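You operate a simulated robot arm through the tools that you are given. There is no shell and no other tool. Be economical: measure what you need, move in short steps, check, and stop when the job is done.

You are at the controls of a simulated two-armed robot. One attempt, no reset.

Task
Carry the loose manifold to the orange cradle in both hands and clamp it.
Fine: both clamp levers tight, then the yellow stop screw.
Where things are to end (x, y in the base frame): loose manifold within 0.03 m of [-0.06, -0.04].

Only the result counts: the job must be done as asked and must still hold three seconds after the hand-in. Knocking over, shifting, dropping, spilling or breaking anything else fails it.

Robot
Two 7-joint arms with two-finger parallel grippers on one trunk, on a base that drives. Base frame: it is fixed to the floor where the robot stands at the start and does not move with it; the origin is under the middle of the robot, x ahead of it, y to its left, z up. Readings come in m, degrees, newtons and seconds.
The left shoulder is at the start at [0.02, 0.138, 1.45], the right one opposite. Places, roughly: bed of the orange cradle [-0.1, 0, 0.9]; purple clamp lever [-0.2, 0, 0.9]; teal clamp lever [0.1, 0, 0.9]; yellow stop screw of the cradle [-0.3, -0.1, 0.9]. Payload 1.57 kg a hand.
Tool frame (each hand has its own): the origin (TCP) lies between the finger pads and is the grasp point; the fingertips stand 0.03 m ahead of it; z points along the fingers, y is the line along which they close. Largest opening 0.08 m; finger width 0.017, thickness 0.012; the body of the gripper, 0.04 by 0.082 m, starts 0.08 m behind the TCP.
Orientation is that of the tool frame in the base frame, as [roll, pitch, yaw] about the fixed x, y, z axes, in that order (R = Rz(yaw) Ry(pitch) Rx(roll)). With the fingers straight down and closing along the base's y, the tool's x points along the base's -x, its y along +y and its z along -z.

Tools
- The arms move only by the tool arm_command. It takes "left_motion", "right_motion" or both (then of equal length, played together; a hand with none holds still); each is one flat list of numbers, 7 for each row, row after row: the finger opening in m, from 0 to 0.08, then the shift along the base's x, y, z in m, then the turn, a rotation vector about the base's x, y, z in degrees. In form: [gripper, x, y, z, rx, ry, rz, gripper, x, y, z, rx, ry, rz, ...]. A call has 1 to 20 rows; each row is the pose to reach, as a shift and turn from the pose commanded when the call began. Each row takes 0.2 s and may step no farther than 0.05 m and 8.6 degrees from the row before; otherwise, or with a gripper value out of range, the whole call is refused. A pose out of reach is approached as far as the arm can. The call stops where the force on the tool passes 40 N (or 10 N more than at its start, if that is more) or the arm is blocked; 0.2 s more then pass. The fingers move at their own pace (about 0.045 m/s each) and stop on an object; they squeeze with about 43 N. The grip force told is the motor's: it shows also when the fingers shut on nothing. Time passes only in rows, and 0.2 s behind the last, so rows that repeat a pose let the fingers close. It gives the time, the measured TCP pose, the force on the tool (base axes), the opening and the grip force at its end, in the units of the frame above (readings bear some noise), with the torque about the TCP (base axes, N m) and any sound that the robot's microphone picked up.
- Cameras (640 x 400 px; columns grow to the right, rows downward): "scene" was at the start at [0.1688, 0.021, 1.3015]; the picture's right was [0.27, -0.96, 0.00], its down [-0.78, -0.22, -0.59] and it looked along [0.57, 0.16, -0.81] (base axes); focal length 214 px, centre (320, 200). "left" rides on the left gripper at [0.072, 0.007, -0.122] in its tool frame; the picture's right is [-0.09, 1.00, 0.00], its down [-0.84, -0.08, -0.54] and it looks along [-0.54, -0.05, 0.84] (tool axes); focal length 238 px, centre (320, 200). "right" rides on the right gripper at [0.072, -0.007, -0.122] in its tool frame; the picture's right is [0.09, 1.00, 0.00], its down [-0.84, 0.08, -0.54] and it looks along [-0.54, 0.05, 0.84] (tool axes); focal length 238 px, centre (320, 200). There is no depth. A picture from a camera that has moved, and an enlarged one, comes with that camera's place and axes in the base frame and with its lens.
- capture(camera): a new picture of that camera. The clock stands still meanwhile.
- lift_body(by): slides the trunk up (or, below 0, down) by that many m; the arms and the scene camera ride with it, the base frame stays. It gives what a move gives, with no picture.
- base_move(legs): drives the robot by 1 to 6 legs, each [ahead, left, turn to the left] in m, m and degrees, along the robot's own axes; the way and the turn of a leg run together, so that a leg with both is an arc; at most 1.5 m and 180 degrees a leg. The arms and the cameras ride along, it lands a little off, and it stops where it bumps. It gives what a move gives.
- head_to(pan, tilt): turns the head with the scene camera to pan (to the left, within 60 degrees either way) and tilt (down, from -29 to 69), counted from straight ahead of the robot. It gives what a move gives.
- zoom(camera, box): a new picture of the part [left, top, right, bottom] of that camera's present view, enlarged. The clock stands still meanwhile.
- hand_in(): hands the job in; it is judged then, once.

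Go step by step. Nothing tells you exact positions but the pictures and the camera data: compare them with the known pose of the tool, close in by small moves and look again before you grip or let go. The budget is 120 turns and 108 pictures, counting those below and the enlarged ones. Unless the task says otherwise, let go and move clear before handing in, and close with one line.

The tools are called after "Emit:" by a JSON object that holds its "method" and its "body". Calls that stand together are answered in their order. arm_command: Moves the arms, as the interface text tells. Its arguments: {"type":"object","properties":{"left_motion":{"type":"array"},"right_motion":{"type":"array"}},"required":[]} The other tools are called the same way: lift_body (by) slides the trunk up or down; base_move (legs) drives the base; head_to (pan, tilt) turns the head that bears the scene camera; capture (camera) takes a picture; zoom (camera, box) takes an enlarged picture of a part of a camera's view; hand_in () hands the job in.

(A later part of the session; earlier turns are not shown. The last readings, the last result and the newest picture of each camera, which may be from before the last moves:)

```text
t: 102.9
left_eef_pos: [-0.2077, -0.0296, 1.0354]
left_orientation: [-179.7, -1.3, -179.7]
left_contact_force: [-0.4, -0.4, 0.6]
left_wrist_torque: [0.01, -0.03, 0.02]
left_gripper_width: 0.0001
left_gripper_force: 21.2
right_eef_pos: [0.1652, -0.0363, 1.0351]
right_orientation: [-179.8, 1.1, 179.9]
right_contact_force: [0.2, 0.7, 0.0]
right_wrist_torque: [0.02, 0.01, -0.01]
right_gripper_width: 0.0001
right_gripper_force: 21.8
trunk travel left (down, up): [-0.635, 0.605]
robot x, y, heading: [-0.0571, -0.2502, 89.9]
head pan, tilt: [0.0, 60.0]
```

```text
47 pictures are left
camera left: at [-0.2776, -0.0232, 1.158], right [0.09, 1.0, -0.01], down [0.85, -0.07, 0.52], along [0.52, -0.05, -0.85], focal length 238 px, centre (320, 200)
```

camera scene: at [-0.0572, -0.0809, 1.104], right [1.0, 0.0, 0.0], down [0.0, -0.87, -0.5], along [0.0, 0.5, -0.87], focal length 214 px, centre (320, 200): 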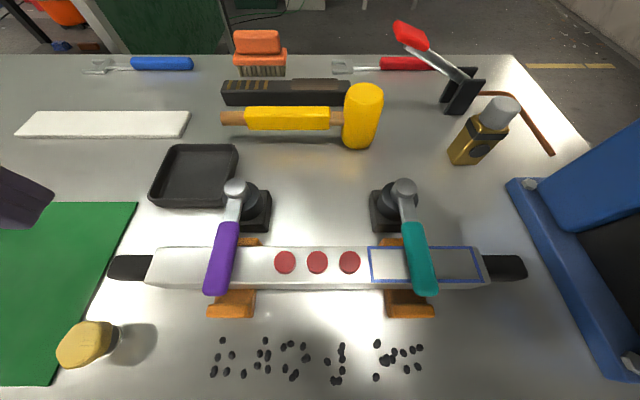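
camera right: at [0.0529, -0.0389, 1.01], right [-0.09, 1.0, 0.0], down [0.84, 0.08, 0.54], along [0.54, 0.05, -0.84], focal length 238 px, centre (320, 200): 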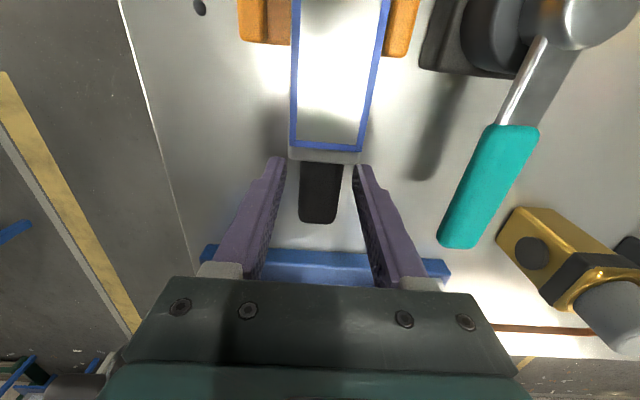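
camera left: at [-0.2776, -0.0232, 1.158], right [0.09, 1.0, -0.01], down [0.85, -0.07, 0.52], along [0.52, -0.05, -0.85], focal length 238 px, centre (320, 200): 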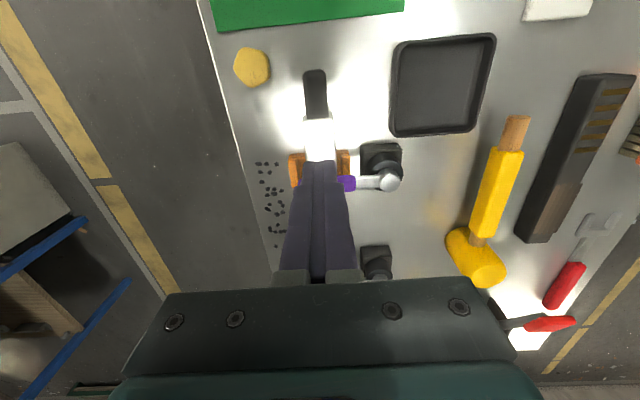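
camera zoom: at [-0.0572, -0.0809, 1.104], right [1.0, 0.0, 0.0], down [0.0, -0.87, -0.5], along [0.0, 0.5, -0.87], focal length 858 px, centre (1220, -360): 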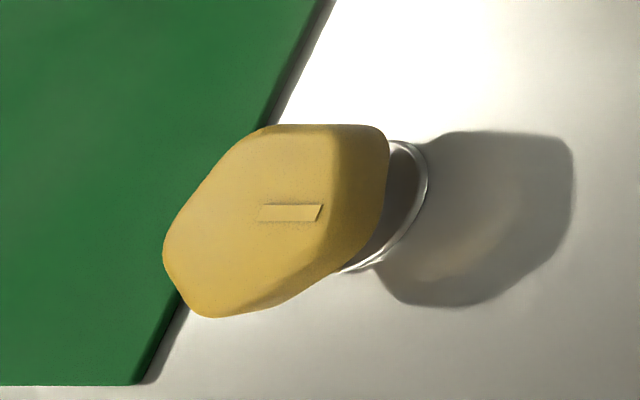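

Both levers stay put across the bar. The yellow knob triangulates to (-0.273, -0.0975), top z≈0.870, with flats facing ±y. I'll back the base 0.1 m, bring the left hand over the knob, and pre-turn it +60° to leave room for a clockwise stroke.

Emit:
{"method": "base_move", "body": {"legs": [[-0.1, 0, 0]]}}

Emit:
{"method": "arm_command", "body": {"left_motion": [0.05, -0.008, 0.004, 0, 0, -1.3, 7.5, 0.05, -0.016, 0.008, 0, 0, -1.3, 15, 0.05, -0.024, 0.012, 0, 0, -1.3, 22.5, 0.05, -0.032, 0.016, 0, 0, -1.3, 30, 0.05, -0.04, 0.02, 0, 0, -1.3, 37.5, 0.05, -0.048, 0.024, 0, 0, -1.3, 45, 0.05, -0.056, 0.028, 0, 0, -1.3, 52.5, 0.05, -0.065, 0.032, 0, 0, -1.3, 60]}}

Emit:
{"method": "capture", "body": {"camera": "left"}}

Emit:
{"method": "capture", "body": {"camera": "scene"}}

```text
t: 104.0
left_eef_pos: [-0.2075, -0.1278, 1.0355]
left_orientation: [-179.8, -1.3, -179.8]
left_contact_force: [0.7, -0.5, -0.5]
left_wrist_torque: [-0.04, 0.0, -0.03]
left_gripper_width: 0.0
left_gripper_force: 21.1
right_eef_pos: [0.1644, -0.1336, 1.034]
right_orientation: [-179.9, 1.1, 179.7]
right_contact_force: [-0.6, 0.2, 0.5]
right_wrist_torque: [0.01, 0.02, -0.02]
right_gripper_width: 0.0002
right_gripper_force: 21.6
trunk travel left (down, up): [-0.635, 0.605]
robot x, y, heading: [-0.0568, -0.3478, 89.8]
head pan, tilt: [0.0, 60.0]
```

```text
t: 105.8
left_eef_pos: [-0.2731, -0.0957, 1.0355]
left_orientation: [-179.0, -0.2, -119.6]
left_contact_force: [-0.2, 0.7, -0.1]
left_wrist_torque: [0.02, 0.01, 0.02]
left_gripper_width: 0.0501
left_gripper_force: 0.0
right_eef_pos: [0.1644, -0.1336, 1.0341]
right_orientation: [-179.9, 1.0, 179.8]
right_contact_force: [-0.2, 0.0, -0.2]
right_wrist_torque: [-0.01, 0.0, 0.0]
right_gripper_width: 0.0
right_gripper_force: 21.5
trunk travel left (down, up): [-0.635, 0.605]
robot x, y, heading: [-0.0542, -0.348, 90.0]
head pan, tilt: [0.0, 60.0]
```

```text
46 pictures are left
camera left: at [-0.3172, -0.1532, 1.1568], right [-0.82, 0.57, -0.02], down [0.47, 0.7, 0.54], along [0.32, 0.43, -0.84], focal length 238 px, centre (320, 200)
```

left: 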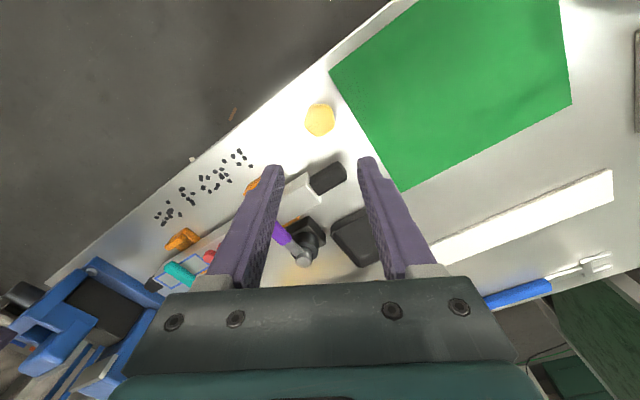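

```text
45 pictures are left
camera scene: at [-0.0571, -0.1788, 1.104], right [1.0, 0.0, 0.0], down [0.0, -0.87, -0.5], along [0.0, 0.5, -0.87], focal length 214 px, centre (320, 200)
```

scene: 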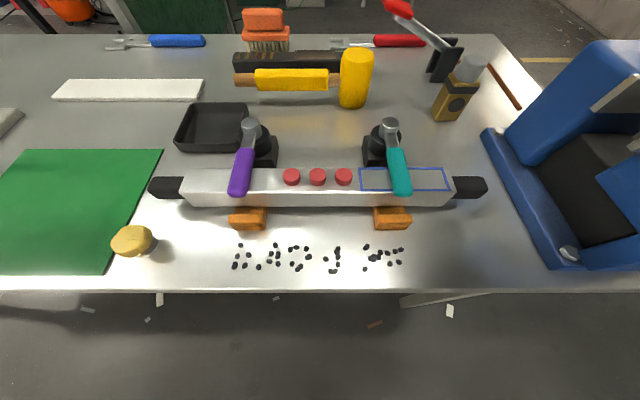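

Emit:
{"method": "zoom", "body": {"camera": "left", "box": [280, 90, 360, 150]}}

```text
6.67 times, centred on (320, 120) of left
camera zoom: at [-0.3172, -0.1532, 1.1568], right [-0.82, 0.57, -0.02], down [0.47, 0.7, 0.54], along [0.32, 0.43, -0.84], focal length 1589 px, centre (320, 733)
```

zoom: 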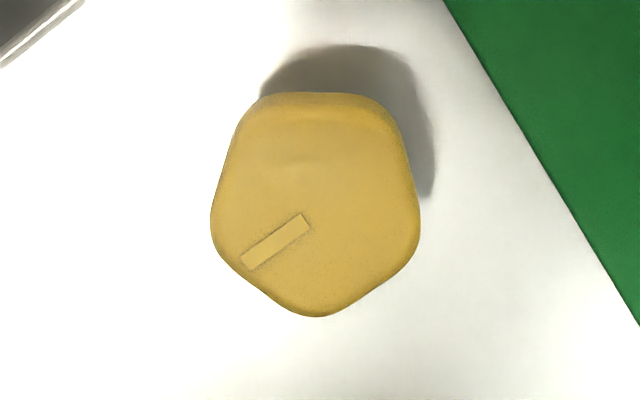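

The knob is a rounded pentagon (~39 mm) centred near (-0.271, -0.0975). Turning the hand +18° puts one jaw on a flat. I'll align, lower to tip z≈0.858 and check.

Emit:
{"method": "arm_command", "body": {"left_motion": [0.06, 0.001, -0.001, 0, 0, 0, 6, 0.06, 0.002, -0.002, 0, 0, 0, 12, 0.06, 0.0022, -0.002, 0, 0, 0, 18, 0.06, 0.0022, -0.002, -0.04, 0, 0, 18, 0.06, 0.0022, -0.002, -0.08, 0, 0, 18, 0.06, 0.0022, -0.002, -0.11, 0, 0, 18]}}

Emit:
{"method": "capture", "body": {"camera": "left"}}

Emit:
{"method": "capture", "body": {"camera": "scene"}}

```text
t: 107.2
left_eef_pos: [-0.2701, -0.0991, 0.9257]
left_orientation: [-179.0, -0.2, -101.8]
left_contact_force: [-0.2, 0.5, -0.9]
left_wrist_torque: [0.02, 0.01, 0.01]
left_gripper_width: 0.0601
left_gripper_force: 0.0
right_eef_pos: [0.1645, -0.134, 1.0347]
right_orientation: [-179.8, 1.2, 179.7]
right_contact_force: [0.5, 0.7, -0.4]
right_wrist_torque: [0.0, 0.02, -0.03]
right_gripper_width: 0.0
right_gripper_force: 21.3
trunk travel left (down, up): [-0.635, 0.605]
robot x, y, heading: [-0.0589, -0.3485, 90.3]
head pan, tilt: [0.0, 60.0]
```

```text
43 pictures are left
camera left: at [-0.2945, -0.1665, 1.0473], right [-0.96, 0.29, -0.02], down [0.24, 0.81, 0.54], along [0.17, 0.51, -0.84], focal length 238 px, centre (320, 200)
```

left: 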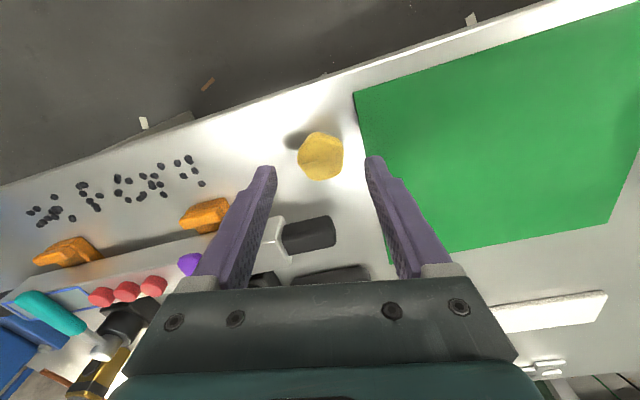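

```text
42 pictures are left
camera scene: at [-0.057, -0.1788, 1.104], right [1.0, 0.0, 0.0], down [0.0, -0.87, -0.5], along [0.0, 0.5, -0.87], focal length 214 px, centre (320, 200)
```

scene: 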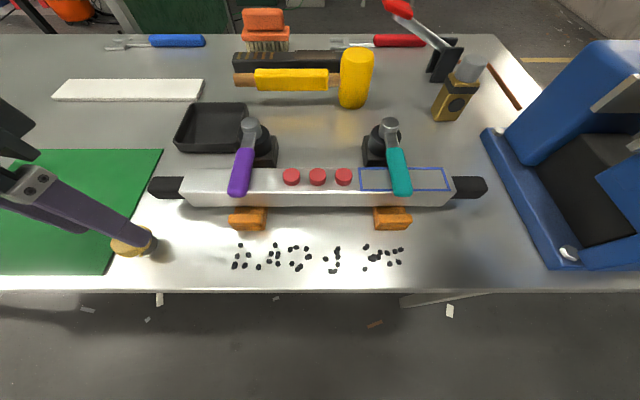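

Well centred. I'll lower the last 38 mm and close on the knob.

Emit:
{"method": "arm_command", "body": {"left_motion": [0.06, -0.001, 0.002, -0.015, 0, 0, 0, 0.06, -0.001, 0.002, -0.03, 0, 0, 0, 0.06, -0.001, 0.002, -0.037, 0, 0, 0]}}

Emit:
{"method": "capture", "body": {"camera": "left"}}

Emit:
{"method": "arm_command", "body": {"left_motion": [0.04, 0, 0, 0, 0, 0, 0, 0.03, 0, 0, 0, 0, 0, 0, 0.0, 0, 0, 0, 0, 0, 0, 0.0, 0, 0, 0, 0, 0, 0]}}

Emit:
{"method": "capture", "body": {"camera": "left"}}

```text
t: 108.0
left_eef_pos: [-0.2696, -0.0966, 0.8899]
left_orientation: [-179.1, -0.2, -101.9]
left_contact_force: [0.3, 0.8, -0.2]
left_wrist_torque: [0.0, 0.02, -0.02]
left_gripper_width: 0.06
left_gripper_force: 0.0
right_eef_pos: [0.1643, -0.1349, 1.0331]
right_orientation: [-179.8, 1.1, 179.7]
right_contact_force: [-0.2, 0.3, 0.8]
right_wrist_torque: [0.0, -0.03, 0.03]
right_gripper_width: 0.0001
right_gripper_force: 21.3
trunk travel left (down, up): [-0.635, 0.605]
robot x, y, heading: [-0.0554, -0.3457, 89.8]
head pan, tilt: [0.0, 60.0]
```

```text
41 pictures are left
camera left: at [-0.2954, -0.1653, 1.0108], right [-0.96, 0.29, -0.02], down [0.24, 0.81, 0.54], along [0.17, 0.51, -0.84], focal length 238 px, centre (320, 200)
```

left: 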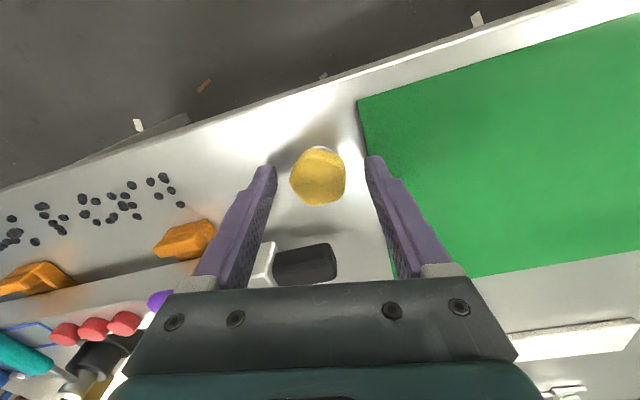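

```text
t: 109.0
left_eef_pos: [-0.27, -0.0968, 0.8904]
left_orientation: [-179.0, -0.2, -101.8]
left_contact_force: [3.5, -0.2, -1.8]
left_wrist_torque: [0.11, 0.35, -0.14]
left_gripper_width: 0.0352
left_gripper_force: 35.3
right_eef_pos: [0.1634, -0.1349, 1.0348]
right_orientation: [-179.8, 1.1, 179.7]
right_contact_force: [0.4, 0.1, -0.3]
right_wrist_torque: [0.01, 0.02, -0.01]
right_gripper_width: 0.0
right_gripper_force: 21.0
trunk travel left (down, up): [-0.635, 0.605]
robot x, y, heading: [-0.0568, -0.3421, 90.2]
head pan, tilt: [0.0, 60.0]
```

```text
40 pictures are left
camera left: at [-0.2948, -0.1655, 1.0108], right [-0.96, 0.29, -0.02], down [0.24, 0.81, 0.54], along [0.17, 0.51, -0.84], focal length 238 px, centre (320, 200)
```

left: 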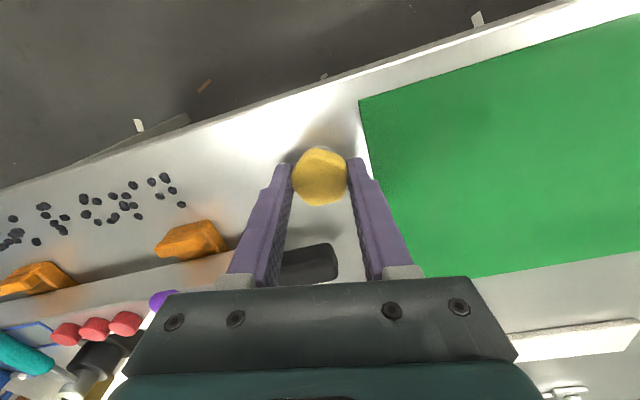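

Gripped at 35 mm. Turning clockwise (negative about z), 40° first, watching torque.

Emit:
{"method": "arm_command", "body": {"left_motion": [0, 0, 0, 0, 0, 0, -8, 0, 0, 0, 0, 0, 0, -16, 0, 0, 0, 0, 0, 0, -24, 0, 0, 0, 0, 0, 0, -32, 0, 0, 0, 0, 0, 0, -40]}}

Emit:
{"method": "capture", "body": {"camera": "left"}}

```text
t: 110.2
left_eef_pos: [-0.2707, -0.0966, 0.89]
left_orientation: [-178.8, -0.3, -142.0]
left_contact_force: [7.8, -13.4, 32.1]
left_wrist_torque: [-0.16, 0.53, -0.02]
left_gripper_width: 0.0349
left_gripper_force: 42.4
right_eef_pos: [0.1641, -0.1351, 1.0344]
right_orientation: [-179.7, 1.1, 179.7]
right_contact_force: [1.1, 0.5, -0.2]
right_wrist_torque: [-0.02, -0.01, 0.02]
right_gripper_width: 0.0
right_gripper_force: 21.3
trunk travel left (down, up): [-0.635, 0.605]
robot x, y, heading: [-0.0553, -0.3489, 90.2]
head pan, tilt: [0.0, 60.0]
```

```text
39 pictures are left
camera left: at [-0.3336, -0.134, 1.0106], right [-0.54, 0.84, -0.02], down [0.7, 0.46, 0.54], along [0.46, 0.28, -0.84], focal length 238 px, centre (320, 200)
```

left: 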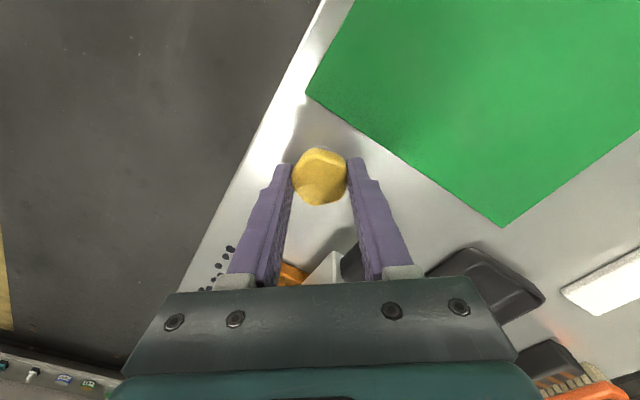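

Emit:
{"method": "zoom", "body": {"camera": "left", "box": [270, 130, 370, 220]}}

Emit:
{"method": "zoom", "body": {"camera": "scene", "box": [80, 180, 200, 290]}}

```text
4.44 times, centred on (320, 175) of left
camera zoom: at [-0.3336, -0.134, 1.0106], right [-0.54, 0.84, -0.02], down [0.7, 0.46, 0.54], along [0.46, 0.28, -0.84], focal length 1059 px, centre (320, 311)
```

zoom: 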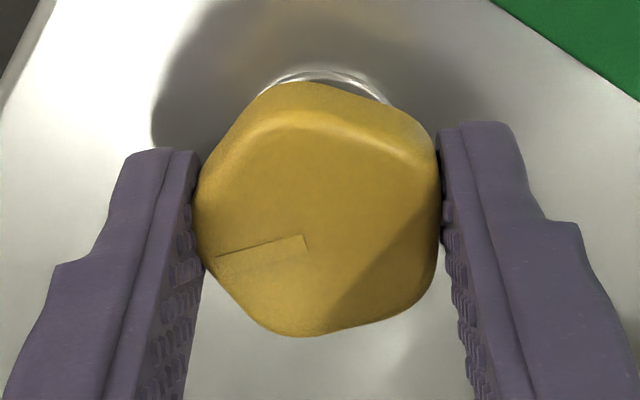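

```text
3.64 times, centred on (140, 235) of scene
camera zoom: at [-0.057, -0.1797, 1.1043], right [1.0, 0.0, 0.0], down [0.0, -0.87, -0.5], along [0.0, 0.5, -0.87], focal length 780 px, centre (974, 73)
```

zoom: 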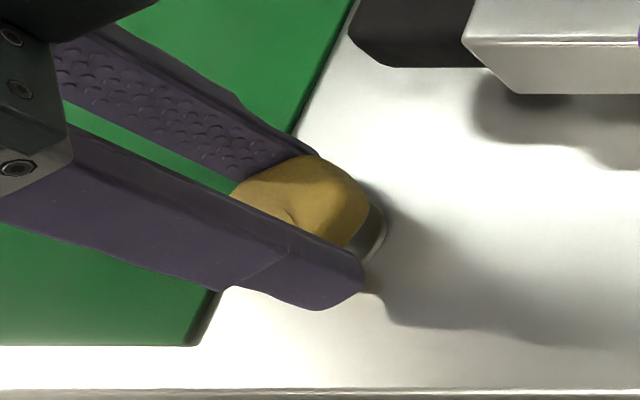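

The knob turned with the hand, but the tool is now being pushed up by 32 N, which suggests the knob is rising, i.e. loosening in this direction. I'll turn back 40° to test that.

Emit:
{"method": "arm_command", "body": {"left_motion": [0, 0, 0, 0, 0, 0, 8, 0, 0, 0, 0, 0, 0, 16, 0, 0, 0, 0, 0, 0, 20]}}

Emit:
{"method": "arm_command", "body": {"left_motion": [0, 0, 0, 0, 0, 0, 8, 0, 0, 0, 0, 0, 0, 16, 0, 0, 0, 0, 0, 0, 20]}}

Emit:
{"method": "zoom", "body": {"camera": "left", "box": [270, 130, 370, 220]}}

```text
t: 111.0
left_eef_pos: [-0.2703, -0.0977, 0.8879]
left_orientation: [-178.8, -0.1, -121.6]
left_contact_force: [9.7, -10.2, 19.1]
left_wrist_torque: [0.34, -0.04, 0.01]
left_gripper_width: 0.0344
left_gripper_force: 42.0
right_eef_pos: [0.1656, -0.1352, 1.0341]
right_orientation: [-179.8, 1.2, 179.7]
right_contact_force: [0.0, -0.2, 0.2]
right_wrist_torque: [0.01, -0.02, -0.01]
right_gripper_width: 0.0001
right_gripper_force: 21.7
trunk travel left (down, up): [-0.635, 0.605]
robot x, y, heading: [-0.0564, -0.3459, 90.1]
head pan, tilt: [0.0, 60.0]
```

```text
t: 111.8
left_eef_pos: [-0.2709, -0.0964, 0.8876]
left_orientation: [-179.0, -0.2, -101.7]
left_contact_force: [7.9, -5.1, 4.0]
left_wrist_torque: [0.2, 0.36, -0.95]
left_gripper_width: 0.0348
left_gripper_force: 42.1
right_eef_pos: [0.1655, -0.1348, 1.0334]
right_orientation: [-179.7, 1.2, 179.7]
right_contact_force: [0.0, 1.1, 0.3]
right_wrist_torque: [0.02, 0.05, -0.06]
right_gripper_width: 0.0
right_gripper_force: 21.3
trunk travel left (down, up): [-0.635, 0.605]
robot x, y, heading: [-0.0524, -0.3469, 90.0]
head pan, tilt: [0.0, 60.0]
```

```text
4.44 times, centred on (320, 175) of left
camera zoom: at [-0.2944, -0.1644, 1.0092], right [-0.96, 0.29, -0.02], down [0.24, 0.81, 0.54], along [0.17, 0.51, -0.84], focal length 1059 px, centre (320, 311)
```

zoom: 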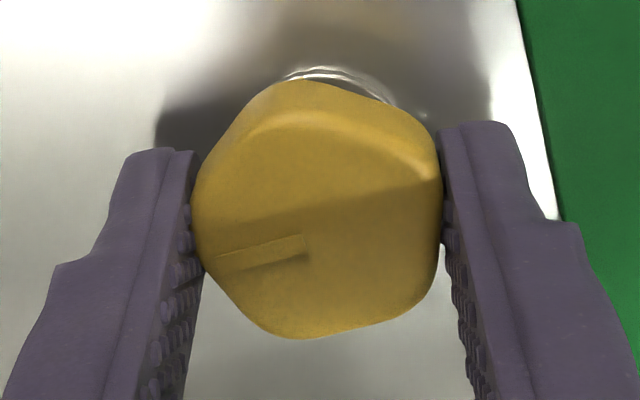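

Confirmed: clockwise raises the knob and counter-clockwise brings it down, so it has a left-hand thread. Counter-clockwise now meets about 0.95 N m of resistance, so I'll turn a little further that way.

Emit:
{"method": "arm_command", "body": {"left_motion": [0, 0, 0, 0, 0, 0, 4, 0, 0, 0, 0, 0, 0, 8, 0, 0, 0, 0, 0, 0, 12]}}

Emit:
{"method": "zoom", "body": {"camera": "left", "box": [270, 130, 370, 220]}}

```text
t: 112.6
left_eef_pos: [-0.2705, -0.0963, 0.8873]
left_orientation: [-179.1, -0.3, -89.7]
left_contact_force: [4.3, -2.3, -9.0]
left_wrist_torque: [0.18, 0.59, -0.67]
left_gripper_width: 0.0358
left_gripper_force: 42.2
right_eef_pos: [0.1659, -0.1359, 1.0346]
right_orientation: [-179.9, 1.1, 179.7]
right_contact_force: [-0.1, 0.6, -0.1]
right_wrist_torque: [0.0, -0.01, 0.05]
right_gripper_width: 0.0
right_gripper_force: 21.4
trunk travel left (down, up): [-0.635, 0.605]
robot x, y, heading: [-0.0574, -0.3462, 90.3]
head pan, tilt: [0.0, 60.0]
```

```text
4.44 times, centred on (320, 175) of left
camera zoom: at [-0.2797, -0.1674, 1.0094], right [-1.0, 0.09, -0.02], down [0.06, 0.84, 0.54], along [0.06, 0.54, -0.84], focal length 1059 px, centre (320, 311)
```

zoom: 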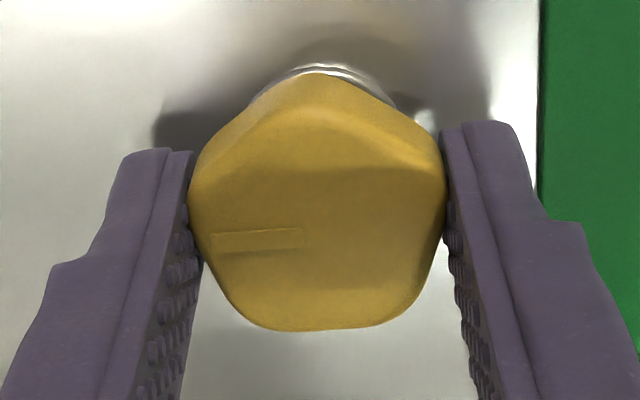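

The knob follows but slips a little in this grip, since the jaws are now on vertices. I'll release, rise slightly and look at the knob's height and angle.

Emit:
{"method": "arm_command", "body": {"left_motion": [0.05, 0, 0, 0, 0, 0, 0, 0.06, 0, 0, 0, 0, 0, 0, 0.06, 0, 0, 0.03, 0, 0, 0, 0.06, 0, 0, 0.036, 0, 0, 0]}}

Emit:
{"method": "zoom", "body": {"camera": "left", "box": [270, 110, 370, 200]}}

Emit:
{"method": "zoom", "body": {"camera": "scene", "box": [80, 180, 200, 290]}}

```text
t: 113.6
left_eef_pos: [-0.2713, -0.0961, 0.9246]
left_orientation: [-179.1, -0.4, -89.8]
left_contact_force: [-0.9, -0.4, 0.5]
left_wrist_torque: [-0.01, -0.03, 0.0]
left_gripper_width: 0.0601
left_gripper_force: 0.1
right_eef_pos: [0.1646, -0.1339, 1.0341]
right_orientation: [-179.9, 1.1, 179.7]
right_contact_force: [0.1, 0.7, -0.3]
right_wrist_torque: [0.02, 0.02, 0.02]
right_gripper_width: 0.0
right_gripper_force: 21.2
trunk travel left (down, up): [-0.635, 0.605]
robot x, y, heading: [-0.0557, -0.3472, 90.0]
head pan, tilt: [0.0, 60.0]
```

```text
4.44 times, centred on (320, 155) of left
camera zoom: at [-0.2805, -0.1669, 1.0457], right [-1.0, 0.09, -0.02], down [0.07, 0.84, 0.54], along [0.06, 0.54, -0.84], focal length 1059 px, centre (320, 400)
```

zoom: 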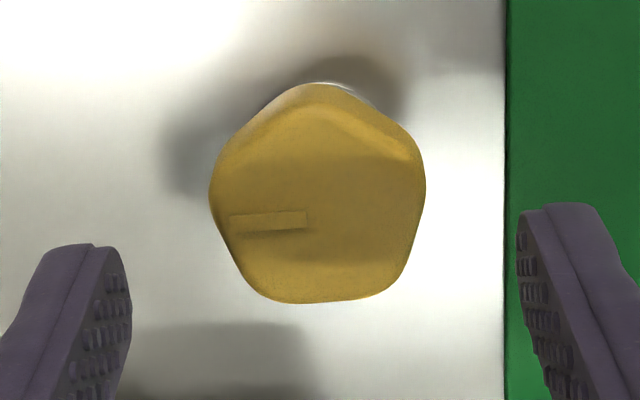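

```text
3.64 times, centred on (140, 235) of scene
camera zoom: at [-0.0571, -0.1788, 1.104], right [1.0, 0.0, 0.0], down [0.0, -0.87, -0.5], along [0.0, 0.5, -0.87], focal length 780 px, centre (974, 73)
```

zoom: 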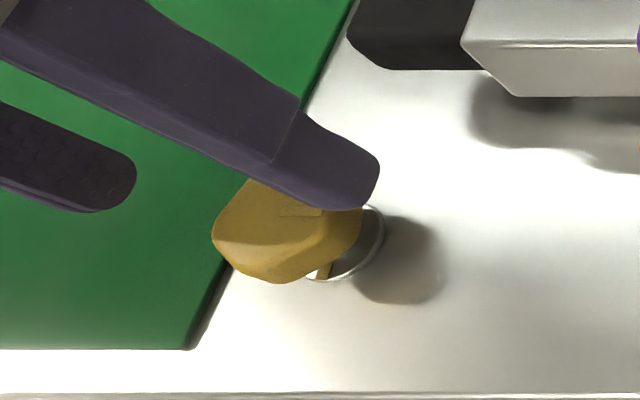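

There may be an index mark on the collar beneath the knob. I'll lift the hand away and look closer.

Emit:
{"method": "arm_command", "body": {"left_motion": [0.06, 0, 0, 0.04, 0, 0, 0, 0.06, -0.02, 0.04, 0.08, 0, 0, 0, 0.06, -0.03, 0.08, 0.09, 0, 0, 0]}}

Emit:
{"method": "zoom", "body": {"camera": "scene", "box": [105, 215, 165, 265]}}

Emit:
{"method": "zoom", "body": {"camera": "left", "box": [270, 40, 370, 130]}}

```text
refused: row 2 steps farther than a row can; nothing moved
```

```text
8.00 times, centred on (135, 240) of scene
camera zoom: at [-0.0571, -0.1788, 1.104], right [1.0, 0.0, 0.0], down [0.0, -0.87, -0.5], along [0.0, 0.5, -0.87], focal length 1716 px, centre (1800, -120)
```

zoom: 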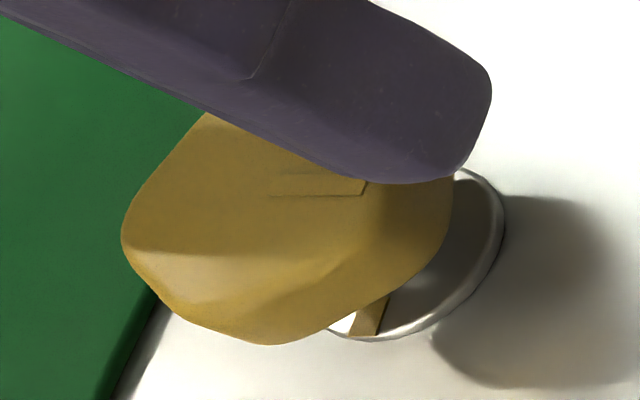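

```text
4.44 times, centred on (320, 85) of left
camera zoom: at [-0.2805, -0.1669, 1.0457], right [-1.0, 0.09, -0.02], down [0.07, 0.84, 0.54], along [0.06, 0.54, -0.84], focal length 1059 px, centre (320, 711)
```

zoom: 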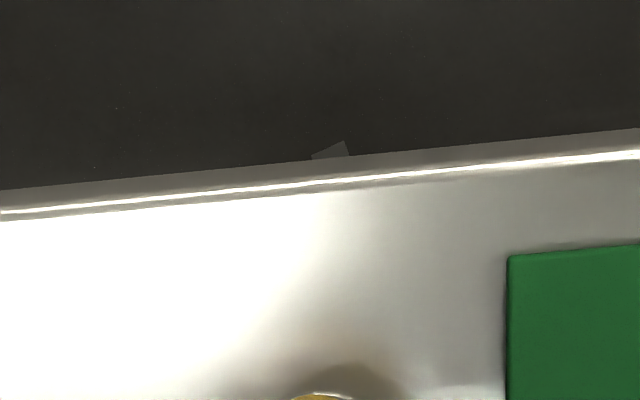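

Emit:
{"method": "arm_command", "body": {"left_motion": [0.06, 0, 0, 0.04, 0, 0, 0, 0.06, -0.02, 0.02, 0.075, 0, 0, 0, 0.06, -0.03, 0.06, 0.09, 0, 0, 0, 0.06, -0.04, 0.09, 0.1, 0, 0, 0]}}

Emit:
{"method": "base_move", "body": {"legs": [[-0.15, 0.15, 0]]}}

Emit:
{"method": "lift_body", "body": {"by": -0.1}}

Emit:
{"method": "head_to", "body": {"pan": 15, "tilt": 35}}

Emit:
{"method": "capture", "body": {"camera": "scene"}}

```text
t: 114.6
left_eef_pos: [-0.3139, -0.0076, 1.0231]
left_orientation: [-179.2, -0.3, -89.8]
left_contact_force: [0.4, -0.2, 0.1]
left_wrist_torque: [-0.01, 0.02, -0.01]
left_gripper_width: 0.06
left_gripper_force: 0.0
right_eef_pos: [0.1646, -0.1338, 1.0342]
right_orientation: [-179.8, 1.1, 179.7]
right_contact_force: [0.7, -0.1, 0.7]
right_wrist_torque: [-0.01, -0.03, 0.0]
right_gripper_width: 0.0002
right_gripper_force: 21.8
trunk travel left (down, up): [-0.635, 0.605]
robot x, y, heading: [-0.0562, -0.3487, 90.3]
head pan, tilt: [0.0, 60.0]
```

```text
t: 116.2
left_eef_pos: [-0.4626, -0.1555, 1.0224]
left_orientation: [-179.0, -0.2, -89.9]
left_contact_force: [-0.3, -0.1, 0.2]
left_wrist_torque: [-0.04, -0.02, -0.01]
left_gripper_width: 0.06
left_gripper_force: 0.0
right_eef_pos: [0.0132, -0.2829, 1.0337]
right_orientation: [-180.0, 1.1, 179.5]
right_contact_force: [0.4, 0.3, 0.1]
right_wrist_torque: [0.01, 0.03, -0.01]
right_gripper_width: 0.0
right_gripper_force: 21.6
trunk travel left (down, up): [-0.635, 0.605]
robot x, y, heading: [-0.2088, -0.4947, 89.7]
head pan, tilt: [0.0, 60.0]
```

```text
t: 117.6
left_eef_pos: [-0.4629, -0.1558, 0.9222]
left_orientation: [-178.9, -0.1, -89.9]
left_contact_force: [-0.3, -0.3, 0.0]
left_wrist_torque: [0.0, -0.02, -0.02]
left_gripper_width: 0.0602
left_gripper_force: 0.0
right_eef_pos: [0.0143, -0.2833, 0.9348]
right_orientation: [-179.9, 1.1, 179.5]
right_contact_force: [-0.6, -0.4, 0.1]
right_wrist_torque: [0.04, 0.02, -0.02]
right_gripper_width: 0.0
right_gripper_force: 21.4
trunk travel left (down, up): [-0.535, 0.705]
robot x, y, heading: [-0.2085, -0.4956, 89.7]
head pan, tilt: [0.0, 60.0]
```

```text
t: 118.5
left_eef_pos: [-0.463, -0.1547, 0.9219]
left_orientation: [-179.1, -0.2, -89.9]
left_contact_force: [0.4, 0.0, -0.4]
left_wrist_torque: [-0.04, -0.04, 0.0]
left_gripper_width: 0.06
left_gripper_force: 0.0
right_eef_pos: [0.0141, -0.2836, 0.9349]
right_orientation: [-179.9, 1.1, 179.7]
right_contact_force: [-0.6, -0.4, 0.2]
right_wrist_torque: [0.0, -0.01, 0.01]
right_gripper_width: 0.0
right_gripper_force: 21.2
trunk travel left (down, up): [-0.535, 0.705]
robot x, y, heading: [-0.2095, -0.4958, 90.0]
head pan, tilt: [15.0, 35.0]
```

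```text
30 pictures are left
camera scene: at [-0.2307, -0.3089, 1.0382], right [0.97, 0.26, 0.0], down [0.15, -0.56, -0.82], along [-0.21, 0.79, -0.57], focal length 214 px, centre (320, 200)
```

scene: 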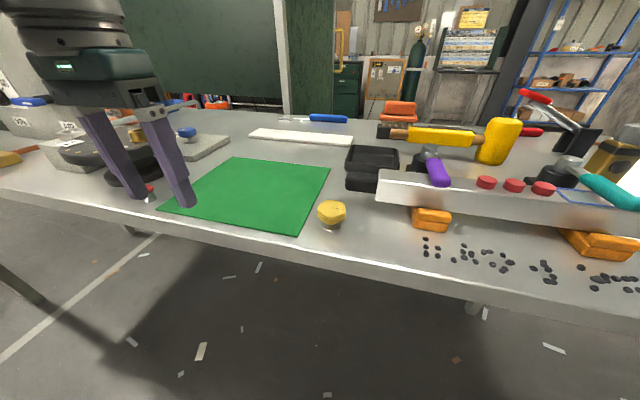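

Emit:
{"method": "zoom", "body": {"camera": "scene", "box": [305, 190, 361, 235]}}

```text
8.89 times, centred on (333, 212) of scene
camera zoom: at [-0.2307, -0.3089, 1.0382], right [0.97, 0.26, 0.0], down [0.15, -0.56, -0.82], along [-0.21, 0.79, -0.57], focal length 1906 px, centre (204, 89)
```

zoom: 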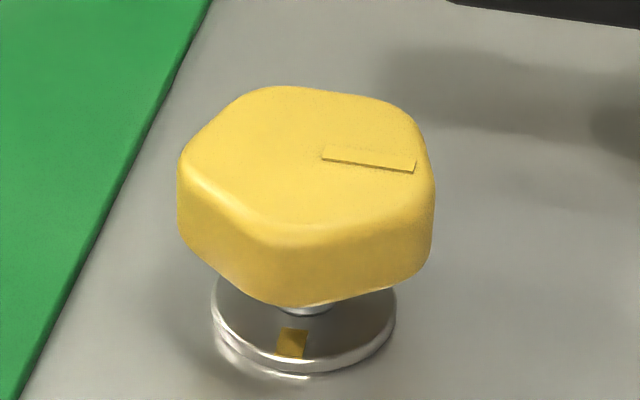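

The collar carries an index mark toward -y, and the knob's own mark points to +x, about 85° away. Counter-clockwise met a stop right at the start angle, so tightening must be the clockwise quarter turn to the collar mark. I'll return and regrip with the jaws on a flat, at a yaw leaving over 90° of clockwise travel.

Emit:
{"method": "lift_body", "body": {"by": 0.1}}

Emit:
{"method": "base_move", "body": {"legs": [[0.15, -0.153, 0]]}}

Emit:
{"method": "head_to", "body": {"pan": 0, "tilt": 60}}

Emit:
{"method": "arm_command", "body": {"left_motion": [0.06, 0.01, -0.02, 0, 0, 0, 7, 0.06, 0.02, -0.04, 0, 0, 0, 14, 0.06, 0.03, -0.06, 0, 0, 0, 21, 0.06, 0.042, -0.09, 0, 0, 0, 28.5]}}

```text
t: 119.8
left_eef_pos: [-0.463, -0.1549, 1.0233]
left_orientation: [-179.1, -0.2, -89.8]
left_contact_force: [1.0, 0.6, 1.0]
left_wrist_torque: [-0.02, 0.03, -0.01]
left_gripper_width: 0.0598
left_gripper_force: 0.1
right_eef_pos: [0.0135, -0.2827, 1.0334]
right_orientation: [-179.9, 1.1, 179.7]
right_contact_force: [0.0, -0.4, -0.8]
right_wrist_torque: [0.02, 0.0, 0.02]
right_gripper_width: 0.0
right_gripper_force: 21.8
trunk travel left (down, up): [-0.635, 0.605]
robot x, y, heading: [-0.2054, -0.4943, 89.9]
head pan, tilt: [15.0, 35.0]
```

```text
t: 121.5
left_eef_pos: [-0.3119, -0.0039, 1.0221]
left_orientation: [-179.0, -0.2, -89.6]
left_contact_force: [0.4, 0.7, -0.2]
left_wrist_torque: [0.01, 0.02, 0.0]
left_gripper_width: 0.0601
left_gripper_force: 0.0
right_eef_pos: [0.1644, -0.1298, 1.0335]
right_orientation: [-179.8, 1.1, 179.9]
right_contact_force: [-0.6, 0.0, 0.3]
right_wrist_torque: [0.01, -0.02, 0.0]
right_gripper_width: 0.0
right_gripper_force: 21.0
trunk travel left (down, up): [-0.635, 0.605]
robot x, y, heading: [-0.0559, -0.345, 90.2]
head pan, tilt: [15.0, 35.0]
```

```text
t: 122.4
left_eef_pos: [-0.3127, -0.0036, 1.0233]
left_orientation: [-179.0, -0.2, -89.6]
left_contact_force: [-0.2, 1.1, -0.5]
left_wrist_torque: [0.01, 0.02, -0.03]
left_gripper_width: 0.06
left_gripper_force: 0.0
right_eef_pos: [0.1653, -0.1294, 1.035]
right_orientation: [-179.8, 1.1, 179.9]
right_contact_force: [1.0, 0.6, 0.5]
right_wrist_torque: [-0.02, -0.01, 0.02]
right_gripper_width: 0.0002
right_gripper_force: 21.9
trunk travel left (down, up): [-0.635, 0.605]
robot x, y, heading: [-0.0564, -0.344, 90.3]
head pan, tilt: [0.0, 60.0]
```

```text
t: 123.4
left_eef_pos: [-0.2709, -0.0933, 1.0245]
left_orientation: [-179.1, -0.4, -61.0]
left_contact_force: [-0.6, 0.1, 0.4]
left_wrist_torque: [-0.03, 0.0, 0.0]
left_gripper_width: 0.0598
left_gripper_force: 0.2
right_eef_pos: [0.1642, -0.1293, 1.035]
right_orientation: [-179.8, 1.1, 179.8]
right_contact_force: [-0.2, 0.0, 0.4]
right_wrist_torque: [0.02, 0.02, 0.0]
right_gripper_width: 0.0001
right_gripper_force: 21.2
trunk travel left (down, up): [-0.635, 0.605]
robot x, y, heading: [-0.054, -0.3438, 90.0]
head pan, tilt: [0.0, 60.0]
```

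Emit:
{"method": "arm_command", "body": {"left_motion": [0.06, 0, -0.004, 0, -0.1, 1, 0, 0.06, 0, -0.004, -0.04, -0.1, 1, 0, 0.06, 0, -0.004, -0.08, -0.1, 1, 0, 0.06, 0, -0.004, -0.1, -0.1, 1, 0]}}

Emit:
{"method": "zoom", "body": {"camera": "left", "box": [250, 100, 390, 220]}}

```text
t: 124.4
left_eef_pos: [-0.2726, -0.0968, 0.9212]
left_orientation: [180.0, 0.2, -61.2]
left_contact_force: [1.0, 0.7, 0.5]
left_wrist_torque: [0.01, 0.02, -0.02]
left_gripper_width: 0.0602
left_gripper_force: 0.1
right_eef_pos: [0.1643, -0.1299, 1.0344]
right_orientation: [-179.7, 1.2, 180.0]
right_contact_force: [-0.3, 0.2, -0.1]
right_wrist_torque: [0.03, 0.01, 0.0]
right_gripper_width: 0.0
right_gripper_force: 21.3
trunk travel left (down, up): [-0.635, 0.605]
robot x, y, heading: [-0.0529, -0.3408, 90.1]
head pan, tilt: [0.0, 60.0]
```

```text
3.33 times, centred on (320, 160) of left
camera zoom: at [-0.2448, -0.1632, 1.0411], right [-0.92, -0.4, 0.0], down [-0.34, 0.77, 0.55], along [-0.22, 0.5, -0.84], focal length 794 px, centre (320, 333)
```

zoom: 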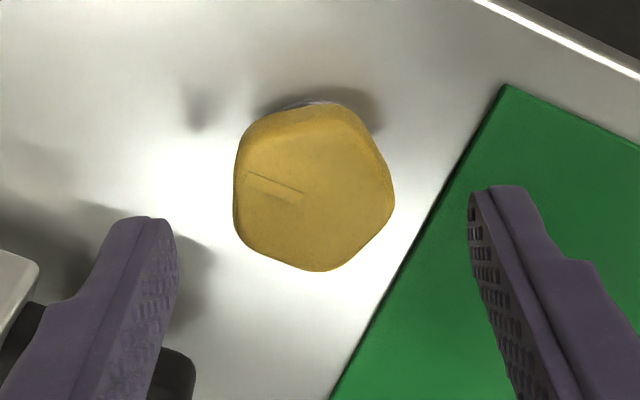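

Aligned: a flat at the left jaw and a vertex at the right. Lower, close, then turn clockwise 45°.

Emit:
{"method": "arm_command", "body": {"left_motion": [0.06, 0, 0.001, -0.02, 0, 0, 0, 0.06, 0, 0.001, -0.033, 0, 0, 0, 0.04, 0, 0.001, -0.033, 0, 0, 0, 0.02, 0, 0.001, -0.033, 0, 0, 0, 0, 0, 0.001, -0.033, 0, 0, 0, 0, 0, 0.001, -0.033, 0, 0, 0]}}

Emit:
{"method": "arm_command", "body": {"left_motion": [0, 0, 0, 0, 0, 0, -7.5, 0, 0, 0, 0, 0, 0, -15, 0, 0, 0, 0, 0, 0, -22.5]}}

Emit:
{"method": "arm_command", "body": {"left_motion": [0, 0, 0, 0, 0, 0, -7.5, 0, 0, 0, 0, 0, 0, -15, 0, 0, 0, 0, 0, 0, -22.5]}}

```text
t: 125.8
left_eef_pos: [-0.2705, -0.0969, 0.8894]
left_orientation: [-180.0, 0.2, -61.1]
left_contact_force: [1.2, 3.3, -7.2]
left_wrist_torque: [0.32, -0.09, -0.05]
left_gripper_width: 0.0355
left_gripper_force: 35.5
right_eef_pos: [0.1645, -0.1288, 1.0341]
right_orientation: [-179.9, 1.0, 179.9]
right_contact_force: [0.7, 1.0, -0.5]
right_wrist_torque: [0.02, 0.03, 0.0]
right_gripper_width: 0.0
right_gripper_force: 21.3
trunk travel left (down, up): [-0.635, 0.605]
robot x, y, heading: [-0.0532, -0.3408, 89.9]
head pan, tilt: [0.0, 60.0]
```

```text
t: 126.6
left_eef_pos: [-0.2699, -0.0964, 0.8886]
left_orientation: [180.0, 0.1, -83.7]
left_contact_force: [1.5, 4.5, -14.6]
left_wrist_torque: [0.76, 0.2, 0.0]
left_gripper_width: 0.0354
left_gripper_force: 42.8
right_eef_pos: [0.1644, -0.1292, 1.0343]
right_orientation: [-180.0, 1.1, 179.9]
right_contact_force: [0.5, 0.0, 0.2]
right_wrist_torque: [0.01, 0.05, -0.03]
right_gripper_width: 0.0
right_gripper_force: 20.8
trunk travel left (down, up): [-0.635, 0.605]
robot x, y, heading: [-0.0548, -0.3422, 90.0]
head pan, tilt: [0.0, 60.0]
```

```text
t: 127.4
left_eef_pos: [-0.2706, -0.0968, 0.8892]
left_orientation: [179.9, 0.2, -106.4]
left_contact_force: [1.5, 4.5, -7.5]
left_wrist_torque: [-0.84, 0.49, 0.02]
left_gripper_width: 0.0355
left_gripper_force: 42.0
right_eef_pos: [0.1653, -0.1293, 1.0352]
right_orientation: [-179.9, 1.0, 179.8]
right_contact_force: [0.7, 0.6, 0.2]
right_wrist_torque: [0.0, -0.01, -0.03]
right_gripper_width: 0.0001
right_gripper_force: 21.0
trunk travel left (down, up): [-0.635, 0.605]
robot x, y, heading: [-0.0536, -0.3421, 90.0]
head pan, tilt: [0.0, 60.0]
```

No rise this time (the earlier push was a tilt artefact), and clockwise turns freely. I'll continue toward the collar mark.

Emit:
{"method": "arm_command", "body": {"left_motion": [0, 0, 0, 0, 0, 0, -7.5, 0, 0, 0, 0, 0, 0, -15, 0, 0, 0, 0, 0, 0, -22.5, 0, 0, 0, 0, 0, 0, -30]}}

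Emit:
{"method": "arm_command", "body": {"left_motion": [0, 0, 0, 0, 0, 0, -4, 0, 0, 0, 0, 0, 0, -8, 0, 0, 0, 0, 0, 0, -12]}}

Emit:
{"method": "zoom", "body": {"camera": "left", "box": [250, 120, 390, 240]}}

```text
t: 128.4
left_eef_pos: [-0.2689, -0.0961, 0.8891]
left_orientation: [-179.9, 0.1, -136.3]
left_contact_force: [-2.4, 3.8, -21.3]
left_wrist_torque: [0.59, -0.64, -0.02]
left_gripper_width: 0.0352
left_gripper_force: 42.0
right_eef_pos: [0.1646, -0.1296, 1.033]
right_orientation: [-179.8, 1.1, 179.9]
right_contact_force: [1.0, 0.0, -0.2]
right_wrist_torque: [0.04, 0.01, 0.0]
right_gripper_width: 0.0001
right_gripper_force: 21.9
trunk travel left (down, up): [-0.635, 0.605]
robot x, y, heading: [-0.0574, -0.3455, 90.2]
head pan, tilt: [0.0, 60.0]
```

```text
t: 129.2
left_eef_pos: [-0.2698, -0.0979, 0.8885]
left_orientation: [-179.9, 0.0, -148.2]
left_contact_force: [-1.6, 6.1, -35.8]
left_wrist_torque: [0.23, -0.15, 0.03]
left_gripper_width: 0.0356
left_gripper_force: 42.6
right_eef_pos: [0.1647, -0.1302, 1.0344]
right_orientation: [-179.8, 1.1, 180.0]
right_contact_force: [-0.4, 0.0, 1.1]
right_wrist_torque: [0.0, 0.04, 0.02]
right_gripper_width: 0.0
right_gripper_force: 20.8
trunk travel left (down, up): [-0.635, 0.605]
robot x, y, heading: [-0.0591, -0.3432, 90.1]
head pan, tilt: [0.0, 60.0]
```

```text
3.33 times, centred on (320, 180) of left
camera zoom: at [-0.3354, -0.129, 1.0099], right [-0.45, 0.89, 0.0], down [0.75, 0.38, 0.54], along [0.49, 0.24, -0.84], focal length 794 px, centre (320, 267)
```

zoom: 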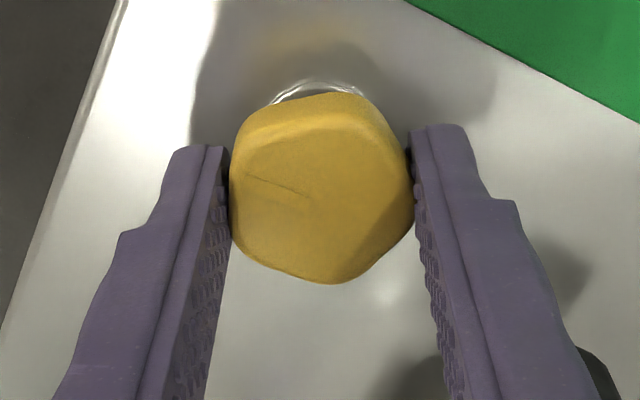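

The knob turned 87° with the hand and its mark now lines up with the collar mark, but torque is still about zero and the knob is pulling the tool down. I'll ease the hand down 2.5 mm and turn a bit further to feel for the stop.

Emit:
{"method": "arm_command", "body": {"left_motion": [0, 0, 0, -0.0025, 0, 0, 0, 0, 0, 0, -0.0025, 0, 0, -3, 0, 0, 0, -0.0025, 0, 0, -6]}}

Emit:
{"method": "arm_command", "body": {"left_motion": [0, 0, 0, 0, 0, 0, -4, 0, 0, 0, 0, 0, 0, -8, 0, 0, 0, 0, 0, 0, -10]}}

Emit:
{"method": "zoom", "body": {"camera": "left", "box": [250, 120, 390, 240]}}

```text
t: 130.0
left_eef_pos: [-0.2686, -0.0968, 0.8888]
left_orientation: [-179.9, 0.4, -154.3]
left_contact_force: [4.9, -10.1, 28.6]
left_wrist_torque: [-0.47, 0.7, 0.01]
left_gripper_width: 0.0352
left_gripper_force: 42.4
right_eef_pos: [0.1639, -0.1301, 1.0346]
right_orientation: [-179.7, 1.1, 180.0]
right_contact_force: [0.1, 0.8, -0.1]
right_wrist_torque: [-0.01, -0.01, 0.0]
right_gripper_width: 0.0
right_gripper_force: 21.4
trunk travel left (down, up): [-0.635, 0.605]
robot x, y, heading: [-0.058, -0.3393, 90.2]
head pan, tilt: [0.0, 60.0]
```

```text
t: 130.8
left_eef_pos: [-0.2696, -0.097, 0.8868]
left_orientation: [-179.9, 0.2, -164.3]
left_contact_force: [8.3, -6.3, 17.9]
left_wrist_torque: [-0.01, -0.19, 0.1]
left_gripper_width: 0.0347
left_gripper_force: 41.7
right_eef_pos: [0.165, -0.1299, 1.0327]
right_orientation: [-179.9, 1.1, 179.9]
right_contact_force: [-0.2, -0.1, -0.8]
right_wrist_torque: [-0.01, 0.01, 0.0]
right_gripper_width: 0.0
right_gripper_force: 21.8
trunk travel left (down, up): [-0.635, 0.605]
robot x, y, heading: [-0.0552, -0.3449, 90.1]
head pan, tilt: [0.0, 60.0]
```

```text
3.33 times, centred on (320, 180) of left
camera zoom: at [-0.3421, -0.1101, 1.0075], right [-0.18, 0.98, 0.0], down [0.82, 0.15, 0.55], along [0.54, 0.1, -0.84], focal length 794 px, centre (320, 267)
```

zoom: 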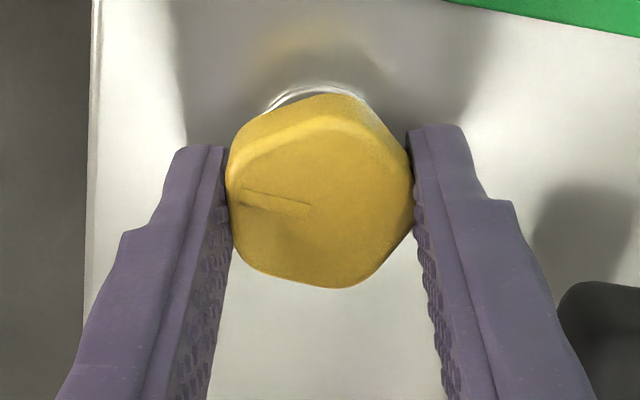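

The knob followed about 10° past the mark with a little slip. I'll continue 16° to see whether there's a firm stop.

Emit:
{"method": "arm_command", "body": {"left_motion": [0, 0, 0, 0.001, 0, 0, -5, 0, 0, 0, 0.001, 0, 0, -10, 0, 0, 0, 0.001, 0, 0, -16]}}

Emit:
{"method": "zoom", "body": {"camera": "left", "box": [250, 120, 390, 240]}}

```text
t: 131.6
left_eef_pos: [-0.2716, -0.0969, 0.8866]
left_orientation: [-180.0, 0.0, 179.9]
left_contact_force: [-3.6, 5.3, -22.4]
left_wrist_torque: [0.14, 0.21, 0.71]
left_gripper_width: 0.0355
left_gripper_force: 42.5
right_eef_pos: [0.1645, -0.1286, 1.0334]
right_orientation: [-179.8, 1.2, 179.9]
right_contact_force: [-0.4, 0.0, -0.4]
right_wrist_torque: [0.01, 0.03, -0.01]
right_gripper_width: 0.0
right_gripper_force: 21.9
trunk travel left (down, up): [-0.635, 0.605]
robot x, y, heading: [-0.056, -0.3415, 90.3]
head pan, tilt: [0.0, 60.0]
```

```text
3.33 times, centred on (320, 180) of left
camera zoom: at [-0.3449, -0.0903, 1.0086], right [0.09, 1.0, 0.0], down [0.84, -0.08, 0.54], along [0.54, -0.05, -0.84], focal length 794 px, centre (320, 267)
```

zoom: 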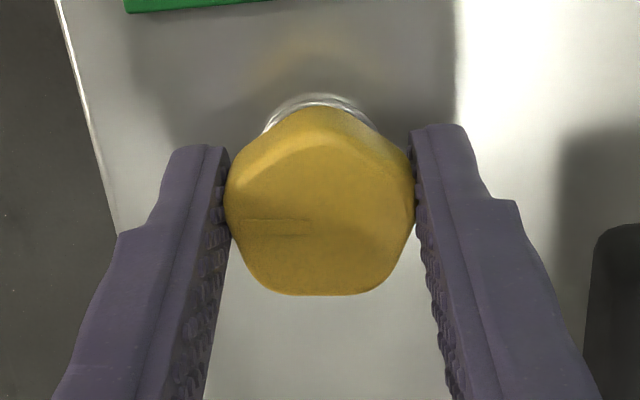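

The knob has stopped: the hand turned 16° while the knob moved only about 3°, with 0.7 N m resisting, and the marks line up. The screw is tight. I'll release, rise and check everything.

Emit:
{"method": "arm_command", "body": {"left_motion": [0.05, 0, 0, 0, 0, 0, 0, 0.06, 0, 0, 0, 0, 0, 0, 0.06, 0, 0, 0.04, 0, 0, 0, 0.06, 0, 0, 0.08, 0, 0, 0, 0.06, 0, 0, 0.12, 0, 0, 0, 0.06, -0.04, 0.0, 0.14, 0, 0, 0]}}

Emit:
{"method": "capture", "body": {"camera": "scene"}}

Emit:
{"method": "zoom", "body": {"camera": "scene", "box": [100, 205, 170, 265]}}

```text
t: 133.0
left_eef_pos: [-0.3136, -0.0969, 1.0271]
left_orientation: [-179.9, 0.0, 179.9]
left_contact_force: [-0.1, 0.3, 0.3]
left_wrist_torque: [0.02, 0.03, -0.02]
left_gripper_width: 0.0599
left_gripper_force: 0.1
right_eef_pos: [0.165, -0.1297, 1.0347]
right_orientation: [-179.9, 1.2, 179.8]
right_contact_force: [-0.9, -0.1, 0.9]
right_wrist_torque: [0.0, 0.0, 0.02]
right_gripper_width: 0.0001
right_gripper_force: 21.2
trunk travel left (down, up): [-0.635, 0.605]
robot x, y, heading: [-0.0532, -0.3391, 90.0]
head pan, tilt: [0.0, 60.0]
```

```text
24 pictures are left
camera scene: at [-0.057, -0.1745, 1.104], right [1.0, 0.0, 0.0], down [0.0, -0.87, -0.5], along [0.0, 0.5, -0.87], focal length 214 px, centre (320, 200)
```

scene: 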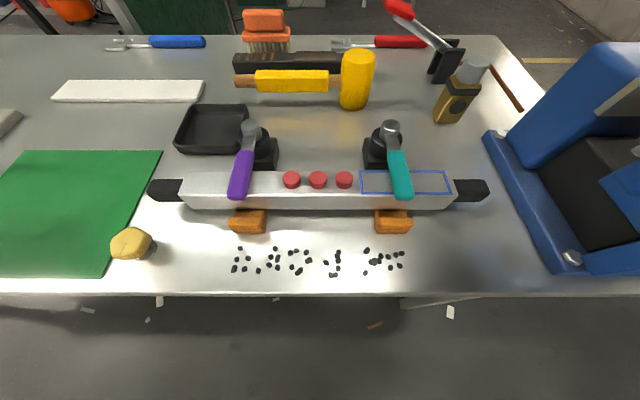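

```text
6.67 times, centred on (135, 235) of scene
camera zoom: at [-0.057, -0.1745, 1.104], right [1.0, 0.0, 0.0], down [0.0, -0.87, -0.5], along [0.0, 0.5, -0.87], focal length 1430 px, centre (1553, -33)
```

zoom: 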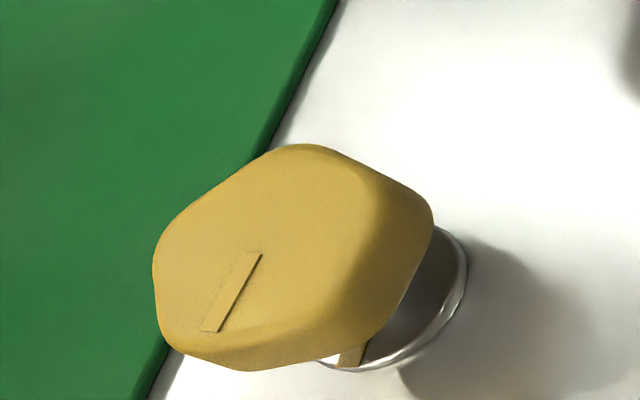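

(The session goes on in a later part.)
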